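You operate a simulated robot arm through the tools that you are given. There is no shell and no other tool. Be economical: measure what you need, move in short steps, check, and stop when the job is done.

Carry out the task below with a simulated robot arm. There is one attempt and no reset: what you move stays moved.

TASK
Put the tin labelled "grease" from the top of the packing bench on the blue sheet and the tin marked "primer" on the ply board.

It is judged by the outcome, as a careful person would: the job done as asked, and still so three seconds after it is handed in. It fails if anything else is knocked over, pushed out of place, dropped, spilled or broken.

THE ROBOT
A 7-joint arm with a two-finger parallel gripper, fixed in place. Base frame: the origin is at the foot of the arm, x ahead of it, y to its left, z up; the work surface is at about z = 0. Lengths are in m, angles in degrees, forces in N, time in s.
With the tool pointing down near the work surface it reaches from about 0.24 to 0.62 m from the base axis. Its first joint turns from -66.0 to 66.0 degrees. Payload 2.6 kg.
Tool frame: the origin (TCP) lies between the finger pads and is the grasp point; the fingertips stand 0.03 m ahead of it; z points along the fingers, y is the line along which they close. The gripper opens to 0.094 m. The fingers are 0.028 m wide and 0.01 m thick; the gripper's body (0.05 by 0.096 m) begins 0.055 m behind the TCP.
Orientation is that of the tool frame in the base frame, as a unit quaternion [x, y, z, w]. With the fingers straight down and closing along the base's y, the tool's x points along the base's -x, its y along +y and its z along -z.

THE INTERFACE
- The arm moves only by the tool step_arm. Its argument "series" is a list of rows, each a list of 4 numbers: the shift along the base's x, y, z in units of 25 mm (1.0 is 25 mm), then the turn about the base's z in units of 6 degrees (1.0 is 6 degrees). In form: [[tx, ty, tz, spin], ...]. A call has 1 to 8 rows; each row shifts and turns the commanded pose from where the row before left it. "hand" is the finger opening in m, from 0 to 0.094, set as the call begins (left out, the last holds). A call with a number of a shift or a turn outside -1 to 1 is refused whole. A row lasts 0.2 s, in which the tool goes at most 0.05 m and 8.6 degrees; a call with a longer step from one row to the next is refused whole, and so is a gripper value outside its range. A pose out of reach is approached as far as the arm can. The call stops where the force on the tool passes 40 N (or 10 N more than at its start, if that is more) or the arm is blocked; 0.2 s more then pass. The fingers move at their own pace (about 0.072 m/s each) and stop on an object; they squeeze with about 29 N. The grip force told is the motor's: it shows also when the fingers shut on nothing. Time passes only in rows, and 0.2 s behind the last, so rows that do not move let the fingers close. It gives the time, the measured TCP pose, the force on the tool (base axes), the opening and the grip force at its end, in the units of the frame above (readings bear some noise).
- Cameras (640 x 400 px; columns grow to the right, rows downward): "scene" is fixed at [0, 0.427, 0.5586]; the picture's right is [-0.94, -0.33, 0.00], its down [-0.17, 0.48, -0.86] and it looks along [0.28, -0.81, -0.51] (base axes); focal length 340 px, centre (320, 200). "wrist" rides on the gripper at [-0.037, 0, -0.058] in the tool frame; the picture's right is [0.00, -1.00, 0.00], its down [0.97, 0.00, -0.24] and it looks along [0.24, 0.00, 0.97] (tool axes); focal length 218 px, centre (320, 200).
- capture(camera): a new picture of that camera. No time passes.
- locate(camera, pixels): there is no depth. For up to 12 entries [column, row, z] of the newest picture of that camera ("zoom" is the newest enlarged one), the place [x, y] in the base frame at which the ray of that pixel passes the height z, good to about 0.002 m, but the place of the scene camera against the robot may be out by one fixed shift of up to 0.025 m in any direction. No time passes.
- inspect(camera, box): a new picture of the part [left, top, right, bottom] of that camera's present view, enlarged. No time passes.
- sign_off(): hands the job in; it is judged then, once.

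Work in short steps. Measure before you move; look again where a grasp or a placing could have gone wrong, and mend it. You have 60 turns and 26 pictures in all, those below and enlarged ones among them. Open the gripper and draw the arm clear of the work before you hand the job in, unless the task says otherwise; then end with one line.

The tools are called after "Call:" by a JSON object that holds its "name" and its "arguments". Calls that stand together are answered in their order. step_arm: Moves the arm, as the interface text tells. Its arguments: {"type":"object","properties":{"series":{"type":"array","items":{"type":"array","items":{"type":"number"}}},"hand":{"type":"number"}},"required":["series"]} The other tools are called the same way: capture (camera) takes a picture; locate (camera, pixels) gives the place at which the rays of pixels pass given heights; inspect (camera, box) takes an enlarged picture of a part of a camera's view; sign_off () hands the job in.

At the start:

```text
time: 0.0
tool_pos: [0.4273, 0.0025, 0.3349]
tcp_rot: [0.0, 1.0, 0.0, 0.0]
wrist_force: [0.4, 0.3, 0.6]
width: 0.0939
grasp_force: 0.1
```

scene: 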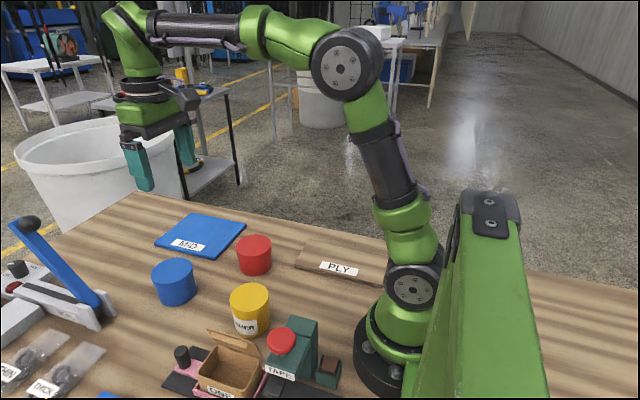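
wrist: 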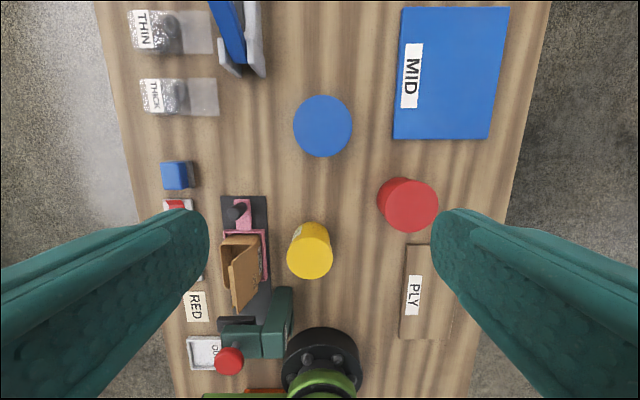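

The scene shows three tins: blue (175,282), red (254,255) and yellow (249,308). I enlarge the view to read their labels.

Call:
{"name": "inspect", "arguments": {"camera": "scene", "box": [140, 200, 300, 350]}}

Call:
{"name": "inspect", "arguments": {"camera": "wrist", "box": [270, 80, 470, 290]}}

```text
2.67 times, centred on (220, 275) of scene
```

zoom: 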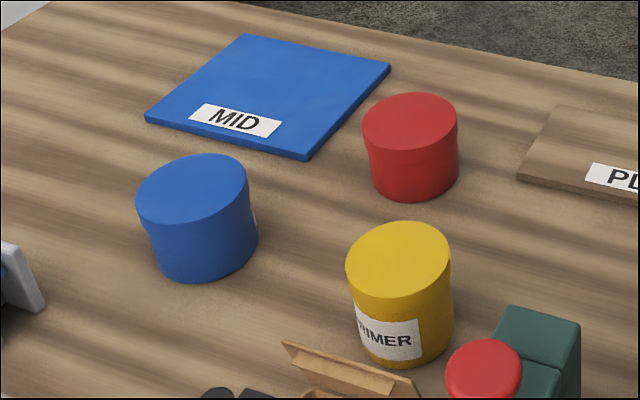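

```text
1.90 times, centred on (370, 185) of wrist
```

zoom: 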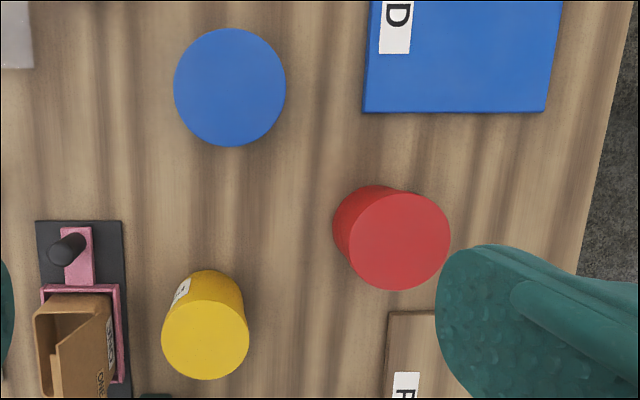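

Yellow is PRIMER. The blue tin has a label on its right side that I can't read, and red's is hidden. I locate the main objects before looking closer.

Call:
{"name": "locate", "arguments": {"camera": "wrist", "pixels": [[323, 126, 0.06], [411, 205, 0.06], [309, 257, 0.06], [403, 7, 0.005], [508, 7, 0.005], [393, 138, 0.005], [488, 139, 0.005], [404, 245, 0.01], [452, 338, 0.01], [400, 338, 0.01], [294, 126, 0.06], [352, 126, 0.06]]}}

Call:
{"name": "locate", "arguments": {"camera": "scene", "pixels": [[172, 270, 0.06], [254, 243, 0.06], [249, 294, 0.06], [155, 245, 0.005], [201, 214, 0.005], [246, 223, 0.005], [216, 259, 0.005]]}}

```text
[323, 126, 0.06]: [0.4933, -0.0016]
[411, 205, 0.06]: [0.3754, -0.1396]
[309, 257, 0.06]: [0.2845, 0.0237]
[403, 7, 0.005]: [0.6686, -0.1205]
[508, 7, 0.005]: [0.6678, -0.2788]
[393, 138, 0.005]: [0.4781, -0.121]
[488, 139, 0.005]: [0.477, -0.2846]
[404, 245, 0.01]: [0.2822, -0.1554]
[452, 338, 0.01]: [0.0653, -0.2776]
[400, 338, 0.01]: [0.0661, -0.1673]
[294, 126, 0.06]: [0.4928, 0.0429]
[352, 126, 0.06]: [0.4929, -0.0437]
```

```text
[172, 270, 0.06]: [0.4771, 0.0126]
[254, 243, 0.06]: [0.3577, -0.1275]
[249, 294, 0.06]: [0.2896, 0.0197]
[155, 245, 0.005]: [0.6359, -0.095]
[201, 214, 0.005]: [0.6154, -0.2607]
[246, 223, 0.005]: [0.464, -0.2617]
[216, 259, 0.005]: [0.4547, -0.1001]
```

I move the arm toward -y/-x at a safe height so the wrist camera can see the far sides of the red and blue tins.

Call:
{"name": "step_arm", "arguments": {"series": [[-0.6, -1, 0, 0], [-0.6, -1, 0, 0], [-0.6, -1, 0, 0], [-0.6, -1, 0, 0], [-0.6, -1, 0, 0], [-0.6, -1, 0, 0], [-0.6, -1, 0, 0], [-0.6, -1, 0, 0]]}}

Call:
{"name": "step_arm", "arguments": {"series": [[-0.3, -1, -0.5, 0], [0, -1, -0.5, 0], [0, -0.8, -0.5, 0]]}}

Call:
{"name": "capture", "arguments": {"camera": "wrist"}}

```text
time: 1.8
tool_pos: [0.3063, -0.1947, 0.3368]
tcp_rot: [-0.001, 1.0, 0.0, 0.0]
wrist_force: [0.0, -0.4, -0.9]
width: 0.0942
grasp_force: 0.0
```

```text
time: 2.6
tool_pos: [0.2985, -0.2627, 0.2979]
tcp_rot: [0.0, 1.0, 0.0, 0.001]
wrist_force: [0.6, 0.4, -0.3]
width: 0.094
grasp_force: 0.2
```

```text
21 pictures are left
```

wrist: 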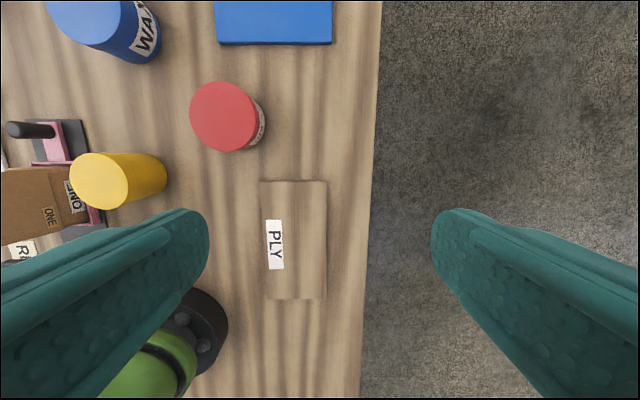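

Blue reads "WA…" (wax), and red's label is at (260,125). I enlarge both, and locate the ply and the tins.

Call:
{"name": "inspect", "arguments": {"camera": "wrist", "box": [190, 75, 290, 165]}}

Call:
{"name": "locate", "arguments": {"camera": "wrist", "pixels": [[260, 181, 0.01], [327, 181, 0.01], [327, 299, 0.01], [262, 299, 0.01], [222, 117, 0.06], [100, 181, 0.06], [100, 181, 0.075], [216, 44, 0.005], [332, 44, 0.005], [222, 117, 0.07], [370, 181, 0]]}}

```text
4.44 times, centred on (240, 120) of wrist
```

zoom: 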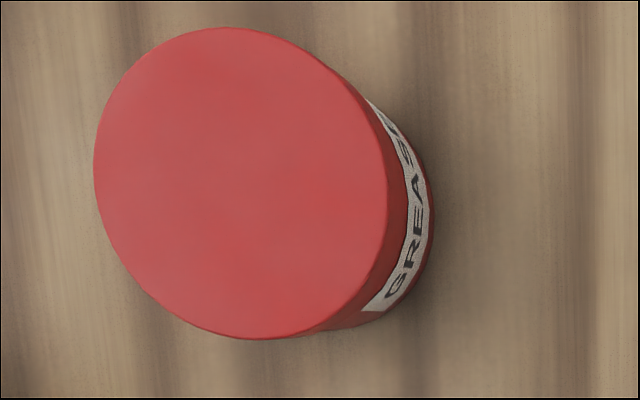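

```text
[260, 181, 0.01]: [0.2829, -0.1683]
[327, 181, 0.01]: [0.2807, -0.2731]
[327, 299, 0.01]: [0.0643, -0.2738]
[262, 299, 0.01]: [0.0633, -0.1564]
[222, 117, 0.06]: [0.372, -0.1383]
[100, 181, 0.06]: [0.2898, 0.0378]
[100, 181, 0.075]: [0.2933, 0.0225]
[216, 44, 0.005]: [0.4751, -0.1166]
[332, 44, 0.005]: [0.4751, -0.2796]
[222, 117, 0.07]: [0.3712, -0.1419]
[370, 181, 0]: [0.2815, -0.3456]
```

Red reads GREASE. It stands about 0.06 tall at (0.373,-0.139); the primer is about 0.075 tall at (0.293,0.023). I move above red and measure it closely, as its width nearly fills the gripper.

Call:
{"name": "step_arm", "arguments": {"series": [[0.6, 1, -0.8, 0], [0.6, 1, -0.8, 0], [0.6, 1, -0.8, 0], [0.6, 1, -0.8, 0], [0.6, 0.95, -0.8, 0], [0, 0, 0, 0]]}}

Call:
{"name": "capture", "arguments": {"camera": "wrist"}}

```text
time: 4.0
tool_pos: [0.3738, -0.1418, 0.1956]
tcp_rot: [0.0, 1.0, -0.001, 0.0]
wrist_force: [0.0, 0.5, 0.0]
width: 0.0942
grasp_force: 0.1
```

```text
19 pictures are left
```

wrist: 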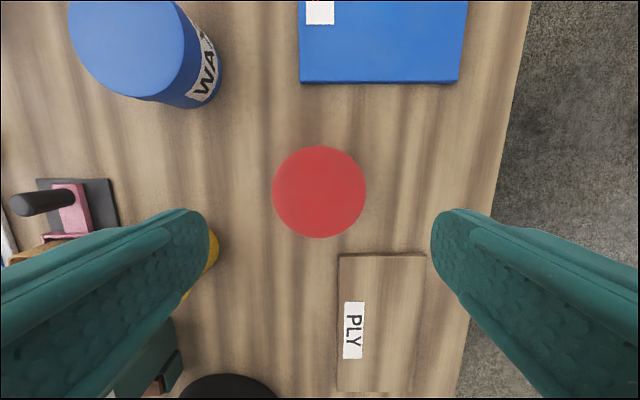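

Call:
{"name": "locate", "arguments": {"camera": "wrist", "pixels": [[271, 192, 0.06], [367, 192, 0.06], [319, 145, 0.06], [319, 238, 0.06], [271, 192, 0.07], [367, 192, 0.07], [300, 83, 0.005], [458, 83, 0.005]]}}

```text
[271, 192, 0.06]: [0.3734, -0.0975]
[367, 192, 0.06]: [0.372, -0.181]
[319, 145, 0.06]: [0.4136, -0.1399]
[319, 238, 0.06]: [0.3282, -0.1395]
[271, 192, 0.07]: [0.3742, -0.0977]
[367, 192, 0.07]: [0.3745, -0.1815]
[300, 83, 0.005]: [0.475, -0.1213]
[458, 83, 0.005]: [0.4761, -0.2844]
```

Red is 0.084 wide, centred at (0.372,-0.1395), which leaves about 5 mm clearance each side. I centre and descend around it.

Call:
{"name": "step_arm", "arguments": {"series": [[-0.08, 0.08, -0.8, 0], [0, 0, -0.8, 0], [0, 0, -0.8, 0], [0, 0, -0.8, 0], [0, 0, -0.8, 0], [0, 0, -0.8, 0], [0, 0, -0.8, 0], [0, 0, -0.7, 0]], "hand": 0.094}}

Call:
{"name": "step_arm", "arguments": {"series": [[0, 0, 0, 0], [0, 0, 0, 0]], "hand": 0.07}}

Call:
{"name": "capture", "arguments": {"camera": "scene"}}

```text
time: 5.8
tool_pos: [0.371, -0.1369, 0.0401]
tcp_rot: [0.0, 1.0, 0.0, 0.0]
wrist_force: [0.2, -0.9, -0.5]
width: 0.0939
grasp_force: 0.1
```

```text
time: 6.4
tool_pos: [0.3698, -0.1378, 0.0387]
tcp_rot: [0.0, 1.0, 0.0, 0.001]
wrist_force: [-0.2, -0.4, 0.2]
width: 0.0837
grasp_force: 29.2
```

```text
18 pictures are left
```

scene: 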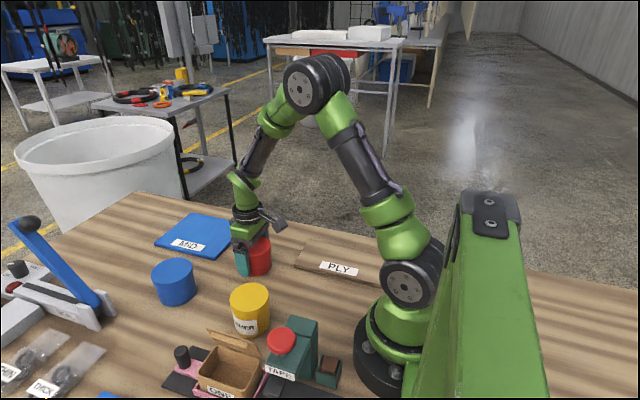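

It is held at a width of 0.0837. I lift and check.

Call:
{"name": "step_arm", "arguments": {"series": [[0, 0, 0.4, 0], [0, 0, 0.8, 0], [0, 0, 0.8, 0], [0, 0, 0.6, 0], [0, 0, 0, 0]]}}

Call:
{"name": "inspect", "arguments": {"camera": "scene", "box": [140, 160, 300, 310]}}

```text
time: 7.6
tool_pos: [0.3732, -0.1406, 0.1039]
tcp_rot: [0.0, 1.0, -0.001, 0.0]
wrist_force: [0.4, -0.2, -2.4]
width: 0.0835
grasp_force: 28.9
```

```text
2.67 times, centred on (220, 235) of scene
```

zoom: 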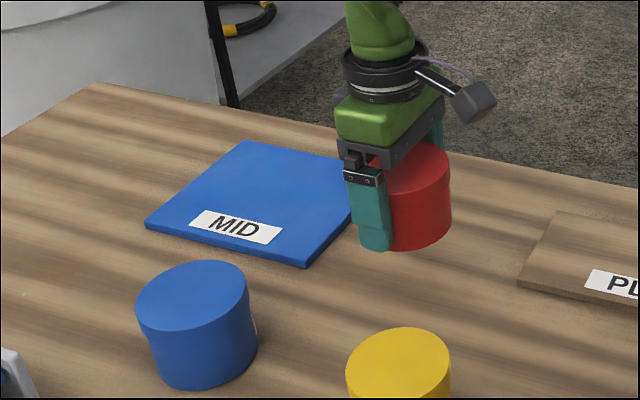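

The whole tin came up. I carry it to (0.54,-0.20) over the blue sheet (x 0.476–0.668, y -0.12 to -0.283).

Call:
{"name": "step_arm", "arguments": {"series": [[0.83, -0.3, 0, 0], [0.83, -0.3, 0, 0], [0.83, -0.3, 0, 0], [0.83, -0.3, 0, 0], [0.83, -0.3, 0, 0], [0.83, -0.3, 0, 0], [0.83, -0.3, 0, 0], [0.83, -0.3, 0, 0]]}}

Call:
{"name": "step_arm", "arguments": {"series": [[0, 0, -0.7, 0], [0, 0, -0.7, 0], [0, 0, -0.5, 0], [0, 0, 0, 0]]}}

Call:
{"name": "capture", "arguments": {"camera": "wrist"}}

```text
time: 9.4
tool_pos: [0.5384, -0.1998, 0.103]
tcp_rot: [0.0, 1.0, 0.0, 0.0]
wrist_force: [-0.4, 0.0, -2.6]
width: 0.0834
grasp_force: 28.7
```

```text
time: 10.4
tool_pos: [0.5385, -0.2019, 0.0561]
tcp_rot: [0.001, 1.0, 0.0, 0.0]
wrist_force: [0.2, -0.7, -2.8]
width: 0.0836
grasp_force: 29.6
```

```text
16 pictures are left
```

wrist: 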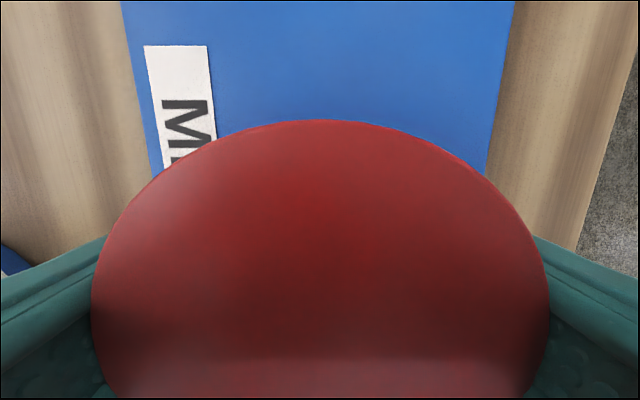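

It is well centred over the sheet. I lower in small steps and watch the force.

Call:
{"name": "step_arm", "arguments": {"series": [[0, 0, -0.15, 0], [0, 0, -0.1, 0], [0, 0, -0.1, 0], [0, 0, 0, 0]]}}

```text
time: 11.4
tool_pos: [0.5376, -0.2013, 0.0502]
tcp_rot: [0.001, 1.0, 0.001, 0.0]
wrist_force: [-7.0, 3.0, 7.6]
width: 0.0833
grasp_force: 29.5
```

Contact shows at z≈0.050. I check before letting go.

Call:
{"name": "inspect", "arguments": {"camera": "scene", "box": [140, 160, 280, 280]}}

```text
3.33 times, centred on (210, 220) of scene
```

zoom: 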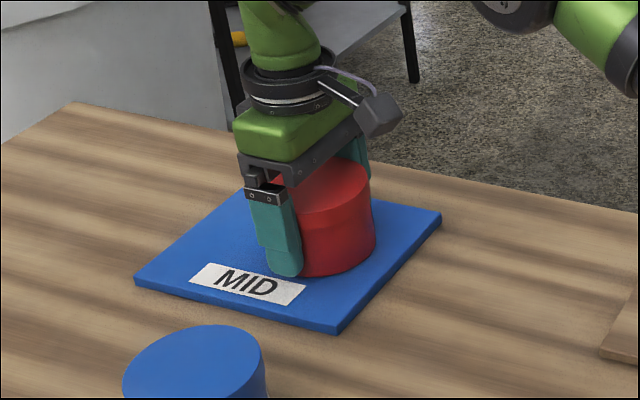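

The tin rests on the sheet. I open, then rise straight up.

Call:
{"name": "step_arm", "arguments": {"series": [[0, 0, 0, 0], [0, 0, 0, 0], [0, 0, 0, 0]], "hand": 0.094}}

Call:
{"name": "step_arm", "arguments": {"series": [[0, 0, 0.3, 0], [0, 0, 0.6, 0], [0, 0, 0.9, 0], [0, 0, 1, 0], [0, 0, 1, 0], [0, 0, 1, 0], [0, 0, 1, 0]]}}

Call:
{"name": "inspect", "arguments": {"camera": "scene", "box": [140, 160, 280, 280]}}

```text
time: 12.2
tool_pos: [0.5387, -0.2014, 0.049]
tcp_rot: [0.0, 1.0, -0.001, 0.0]
wrist_force: [-0.4, -0.3, 0.0]
width: 0.0939
grasp_force: 0.1
```

```text
time: 13.8
tool_pos: [0.5385, -0.2, 0.1946]
tcp_rot: [0.0, 1.0, 0.001, 0.0]
wrist_force: [-0.5, -0.1, -1.1]
width: 0.0943
grasp_force: 0.0
```

```text
3.33 times, centred on (210, 220) of scene
```

zoom: 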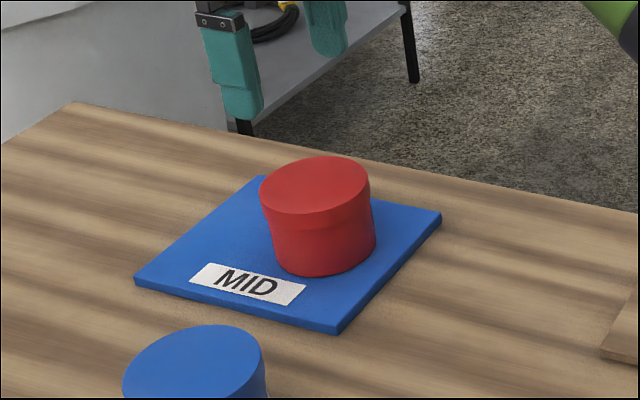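

Red is settled on the sheet. Next I go above the yellow primer.

Call:
{"name": "step_arm", "arguments": {"series": [[-1, 0.9, 0, 0], [-1, 0.9, 0, 0], [-1, 0.9, 0, 0], [-1, 0.9, 0, 0], [-1, 0.9, 0, 0], [-1, 0.9, 0, 0], [-1, 0.9, 0, 0], [-1, 0.9, 0, 0]]}}

Call:
{"name": "step_arm", "arguments": {"series": [[-0.9, 0.85, 0, 0], [-0.9, 0.85, 0, 0], [0, 0, 0, 0]]}}

Call:
{"name": "capture", "arguments": {"camera": "wrist"}}

```text
time: 15.6
tool_pos: [0.3371, -0.0184, 0.1965]
tcp_rot: [0.001, 1.0, 0.001, -0.001]
wrist_force: [-0.3, 0.0, 0.1]
width: 0.0941
grasp_force: 0.1
```

```text
time: 16.4
tool_pos: [0.2919, 0.0226, 0.196]
tcp_rot: [0.0, 1.0, 0.0, 0.0]
wrist_force: [-0.7, 0.1, 0.6]
width: 0.0939
grasp_force: 0.0
```

```text
13 pictures are left
```

wrist: 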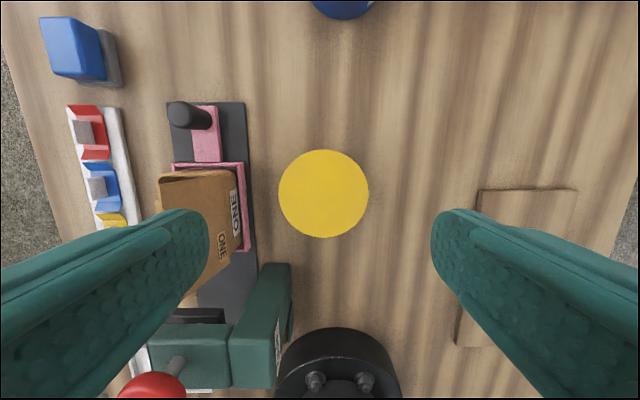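

Call:
{"name": "locate", "arguments": {"camera": "wrist", "pixels": [[278, 194, 0.075], [368, 194, 0.075], [323, 149, 0.075], [323, 238, 0.075], [250, 194, 0.01], [246, 194, 0.03], [240, 194, 0.06], [291, 265, 0.07], [260, 262, 0.07]]}}

Call:
{"name": "inspect", "arguments": {"camera": "scene", "box": [160, 260, 360, 400]}}

```text
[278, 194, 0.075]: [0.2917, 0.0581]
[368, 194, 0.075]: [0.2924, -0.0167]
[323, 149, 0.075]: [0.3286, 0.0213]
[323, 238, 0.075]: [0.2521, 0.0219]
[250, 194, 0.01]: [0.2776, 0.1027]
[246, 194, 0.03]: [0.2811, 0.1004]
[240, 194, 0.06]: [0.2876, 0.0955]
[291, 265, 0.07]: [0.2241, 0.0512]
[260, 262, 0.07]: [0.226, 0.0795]
```

```text
2.86 times, centred on (260, 330) of scene
```

zoom: 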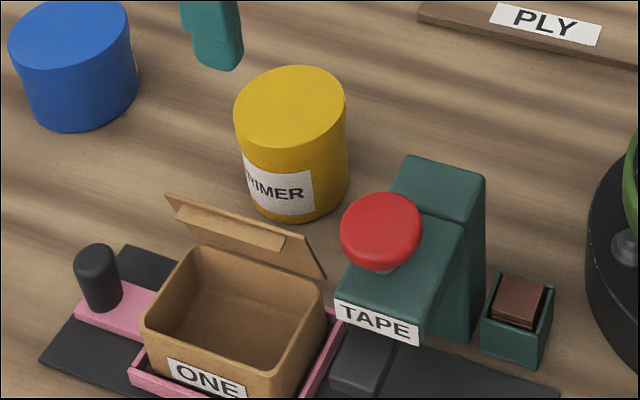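

The primer is 0.075 wide, centred at (0.291,0.021), and the carton is at y≥0.095, so the left finger (to y≈0.075) clears it. I narrow the opening to 0.088 and descend.

Call:
{"name": "step_arm", "arguments": {"series": [[-0.04, -0.07, -0.8, 0], [0, 0, -0.8, 0], [0, 0, -0.8, 0], [0, 0, -0.8, 0], [0, 0, -0.8, 0], [0, 0, -0.8, 0], [0, 0, -0.7, 0], [0, 0, -0.6, 0]], "hand": 0.088}}

Call:
{"name": "step_arm", "arguments": {"series": [[0, 0, 0, 0], [0, 0, 0, 0]], "hand": 0.06}}

Call:
{"name": "step_arm", "arguments": {"series": [[0, 0, 0.4, 0], [0, 0, 0.8, 0], [0, 0, 0.9, 0], [0, 0, 0.9, 0], [0, 0, 0, 0]]}}

Call:
{"name": "inspect", "arguments": {"camera": "scene", "box": [160, 200, 400, 400]}}

```text
time: 18.2
tool_pos: [0.2948, 0.018, 0.0419]
tcp_rot: [0.0, 1.0, 0.0, 0.0]
wrist_force: [0.2, 0.3, 0.7]
width: 0.088
grasp_force: 0.0
```

```text
time: 18.8
tool_pos: [0.2948, 0.0183, 0.0428]
tcp_rot: [0.0, 1.0, 0.0, -0.001]
wrist_force: [0.2, -0.7, -0.8]
width: 0.0755
grasp_force: 29.0
```

```text
time: 20.0
tool_pos: [0.2923, 0.0182, 0.1177]
tcp_rot: [0.0, 1.0, 0.0, 0.0]
wrist_force: [0.1, 0.2, -1.9]
width: 0.0757
grasp_force: 29.2
```

```text
2.00 times, centred on (280, 300) of scene
```

zoom: 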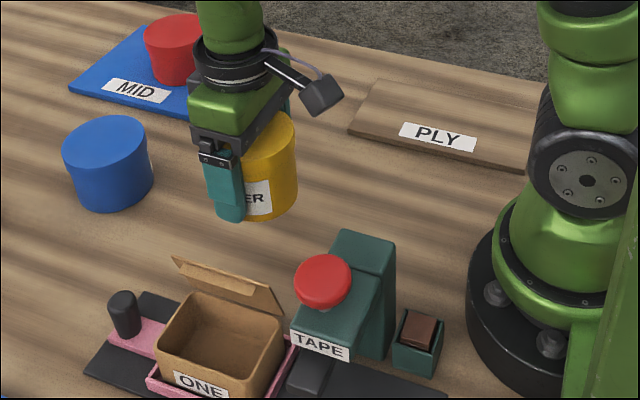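

The primer is lifted cleanly. I carry it to (0.222,-0.218) over the ply (x 0.064–0.283, y -0.162 to -0.273).

Call:
{"name": "step_arm", "arguments": {"series": [[-0.28, -0.95, 0, 0], [-0.28, -0.95, 0, 0], [-0.28, -0.95, 0, 0], [-0.28, -0.95, 0, 0], [-0.28, -0.95, 0, 0], [-0.28, -0.95, 0, 0], [-0.28, -0.95, 0, 0], [-0.28, -0.95, 0, 0]]}}

Call:
{"name": "step_arm", "arguments": {"series": [[-0.28, -0.95, 0, 0], [-0.28, -0.89, 0, 0], [0, 0, 0, 0]]}}

Call:
{"name": "capture", "arguments": {"camera": "wrist"}}

Call:
{"name": "capture", "arguments": {"camera": "scene"}}

```text
time: 21.8
tool_pos: [0.2376, -0.1703, 0.1167]
tcp_rot: [0.0, 1.0, 0.0, -0.001]
wrist_force: [0.4, 0.3, -3.0]
width: 0.074
grasp_force: 29.0
```

```text
time: 22.6
tool_pos: [0.2219, -0.2181, 0.1173]
tcp_rot: [0.0, 1.0, 0.0, -0.001]
wrist_force: [-0.6, -0.2, -1.9]
width: 0.0738
grasp_force: 29.1
```

```text
10 pictures are left
```

wrist: 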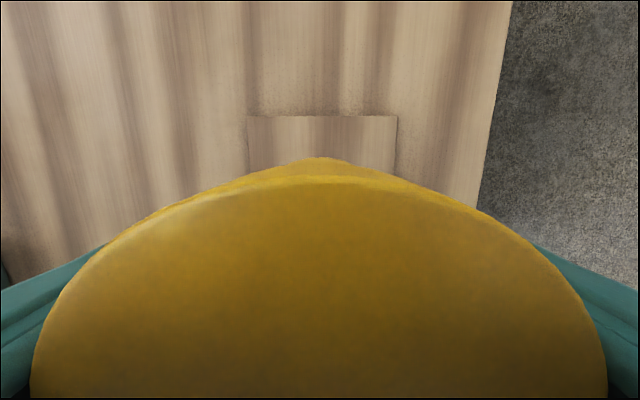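

```text
9 pictures are left
```

scene: 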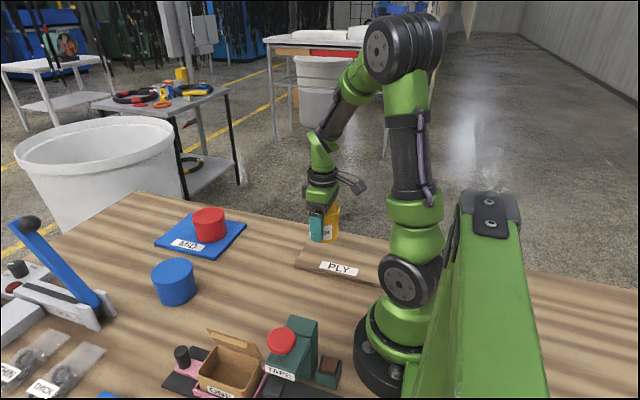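

The opening shrank from 0.0757 to 0.074, and a bulge shows behind the lid at (320,160), so the tin may be tilting. I look closer.

Call:
{"name": "inspect", "arguments": {"camera": "scene", "box": [280, 160, 400, 290]}}

Call:
{"name": "inspect", "arguments": {"camera": "wrist", "box": [200, 100, 440, 250]}}

Call:
{"name": "locate", "arguments": {"camera": "wrist", "pixels": [[247, 116, 0.01], [397, 116, 0.01]]}}

```text
3.08 times, centred on (340, 225) of scene
```

zoom: 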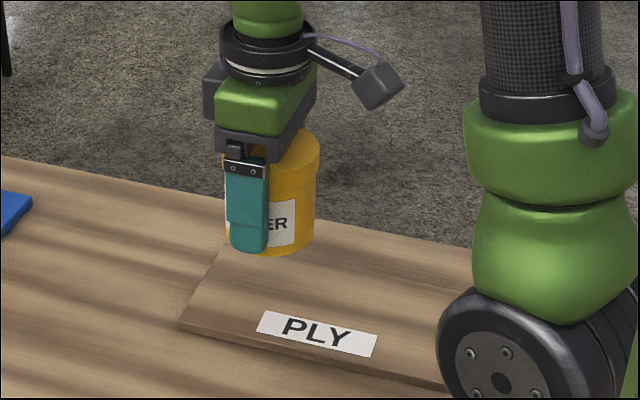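

```text
2.67 times, centred on (320, 175) of wrist
```

zoom: 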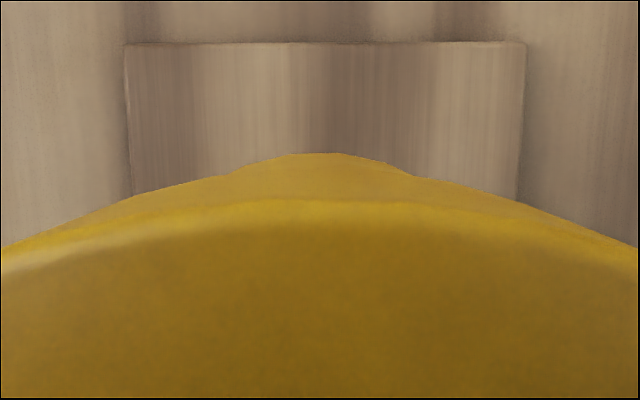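

```text
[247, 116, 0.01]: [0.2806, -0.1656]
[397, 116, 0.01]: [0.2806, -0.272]
```

Any tilt is small; the bulge is mostly the tin's front wall seen from above. The board edges agree (y -0.166 to -0.272). I lower partway, then gently by contact.

Call:
{"name": "step_arm", "arguments": {"series": [[0, 0, -0.5, 0], [0, 0, -0.6, 0], [0, 0, -0.6, 0], [0, 0, -0.4, 0], [0, 0, 0, 0]]}}

Call:
{"name": "inspect", "arguments": {"camera": "scene", "box": [290, 190, 370, 280]}}

```text
time: 23.8
tool_pos: [0.2227, -0.2161, 0.0636]
tcp_rot: [0.0, 1.0, 0.0, 0.0]
wrist_force: [-0.1, 0.2, -2.0]
width: 0.0736
grasp_force: 29.3
```

```text
4.44 times, centred on (330, 235) of scene
```

zoom: 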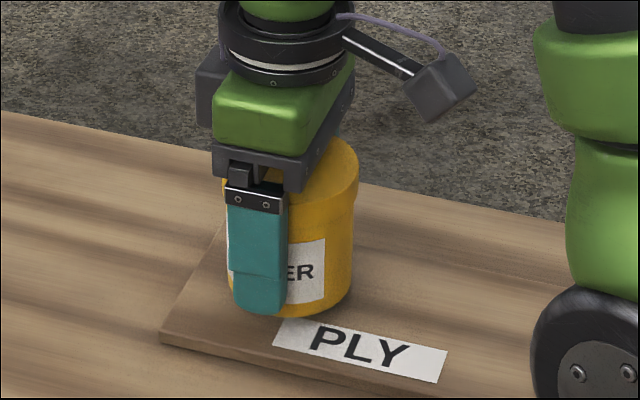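

The opening is shrinking slowly, so the tin may be creeping in the grip. I set it down now in small steps.

Call:
{"name": "step_arm", "arguments": {"series": [[0, 0, -0.15, 0], [0, 0, -0.15, 0], [0, 0, -0.1, 0], [0, 0, 0, 0]]}}

```text
time: 24.8
tool_pos: [0.222, -0.2173, 0.0536]
tcp_rot: [0.0, 1.0, 0.0, 0.0]
wrist_force: [-0.5, 0.9, -3.2]
width: 0.0738
grasp_force: 28.9
```

Call:
{"name": "step_arm", "arguments": {"series": [[0, 0, -0.08, 0], [0, 0, -0.08, 0], [0, 0, 0, 0]]}}

```text
time: 25.6
tool_pos: [0.2229, -0.2162, 0.0495]
tcp_rot: [0.0, 1.0, 0.0, 0.0]
wrist_force: [-6.3, 3.0, 20.6]
width: 0.0733
grasp_force: 29.2
```

Firm contact at z≈0.0495. I ease off slightly and check that the tin stands level before releasing.

Call:
{"name": "step_arm", "arguments": {"series": [[0, 0, 0.03, 0], [0, 0, 0, 0]]}}

Call:
{"name": "inspect", "arguments": {"camera": "scene", "box": [290, 190, 370, 280]}}

```text
time: 26.2
tool_pos: [0.2232, -0.2159, 0.0498]
tcp_rot: [-0.001, 1.0, 0.0, 0.0]
wrist_force: [1.3, 0.6, -2.1]
width: 0.0736
grasp_force: 29.3
```

```text
4.44 times, centred on (330, 235) of scene
```

zoom: 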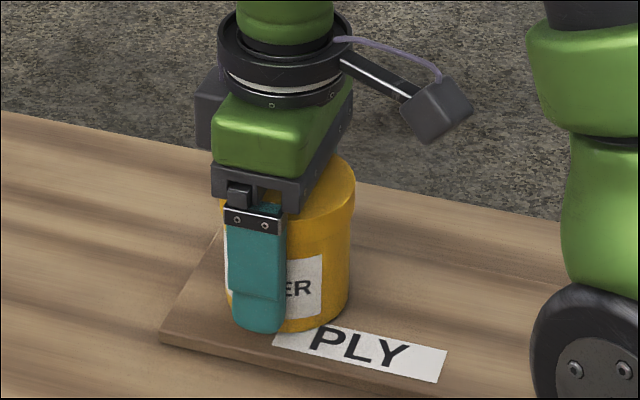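

It stands level and on the board, less than 1 mm above contact. I touch down again, open, and rise.

Call:
{"name": "step_arm", "arguments": {"series": [[0, 0, -0.03, 0], [0, 0, 0, 0]]}}

Call:
{"name": "step_arm", "arguments": {"series": [[0, 0, 0, 0], [0, 0, 0, 0], [0, 0, 0, 0]], "hand": 0.092}}

Call:
{"name": "step_arm", "arguments": {"series": [[0, 0, 0.3, 0], [0, 0, 0.6, 0], [0, 0, 0.9, 0], [0, 0, 1, 0], [0, 0, 1, 0], [0, 0, 1, 0], [0, 0, 1, 0], [0, 0, 1, 0]]}}

Call:
{"name": "capture", "arguments": {"camera": "scene"}}

Call:
{"name": "capture", "arguments": {"camera": "wrist"}}

```text
time: 26.8
tool_pos: [0.2225, -0.2153, 0.0492]
tcp_rot: [0.0, 1.0, 0.0, 0.001]
wrist_force: [-2.5, 1.8, 11.8]
width: 0.0737
grasp_force: 29.3
```

```text
time: 27.6
tool_pos: [0.2225, -0.2168, 0.0497]
tcp_rot: [0.001, 1.0, -0.001, 0.0]
wrist_force: [-0.7, 0.3, -0.5]
width: 0.092
grasp_force: 0.1
```

```text
time: 29.4
tool_pos: [0.2216, -0.216, 0.2213]
tcp_rot: [0.001, 1.0, 0.0, 0.0]
wrist_force: [0.6, 0.3, 0.1]
width: 0.0918
grasp_force: 0.1
```

```text
4 pictures are left
```

scene: 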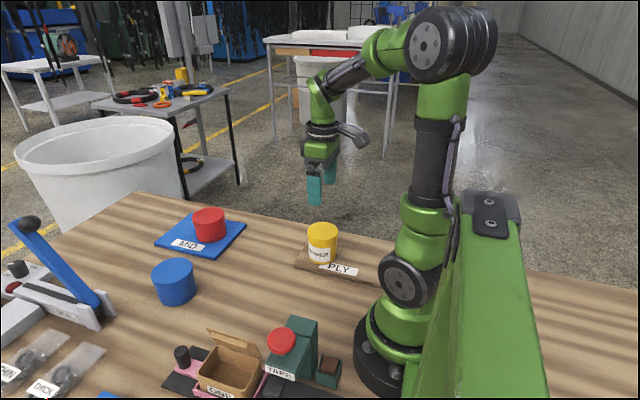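

```text
3 pictures are left
```

wrist: 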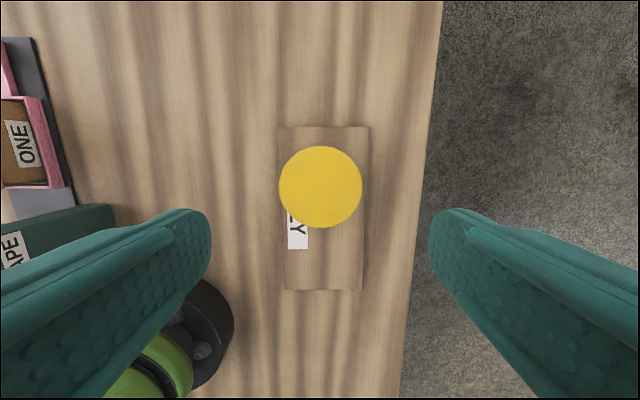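

Both tins stand upright, grease on the blue sheet and primer on the ply, with nothing else disturbed. The gripper is open and well clear, so I hand in.

Call:
{"name": "sign_off", "arguments": {}}

```text
The job is handed in.
```

The grease tin is on the blue sheet, the primer tin is on the ply board, and the job is handed in.
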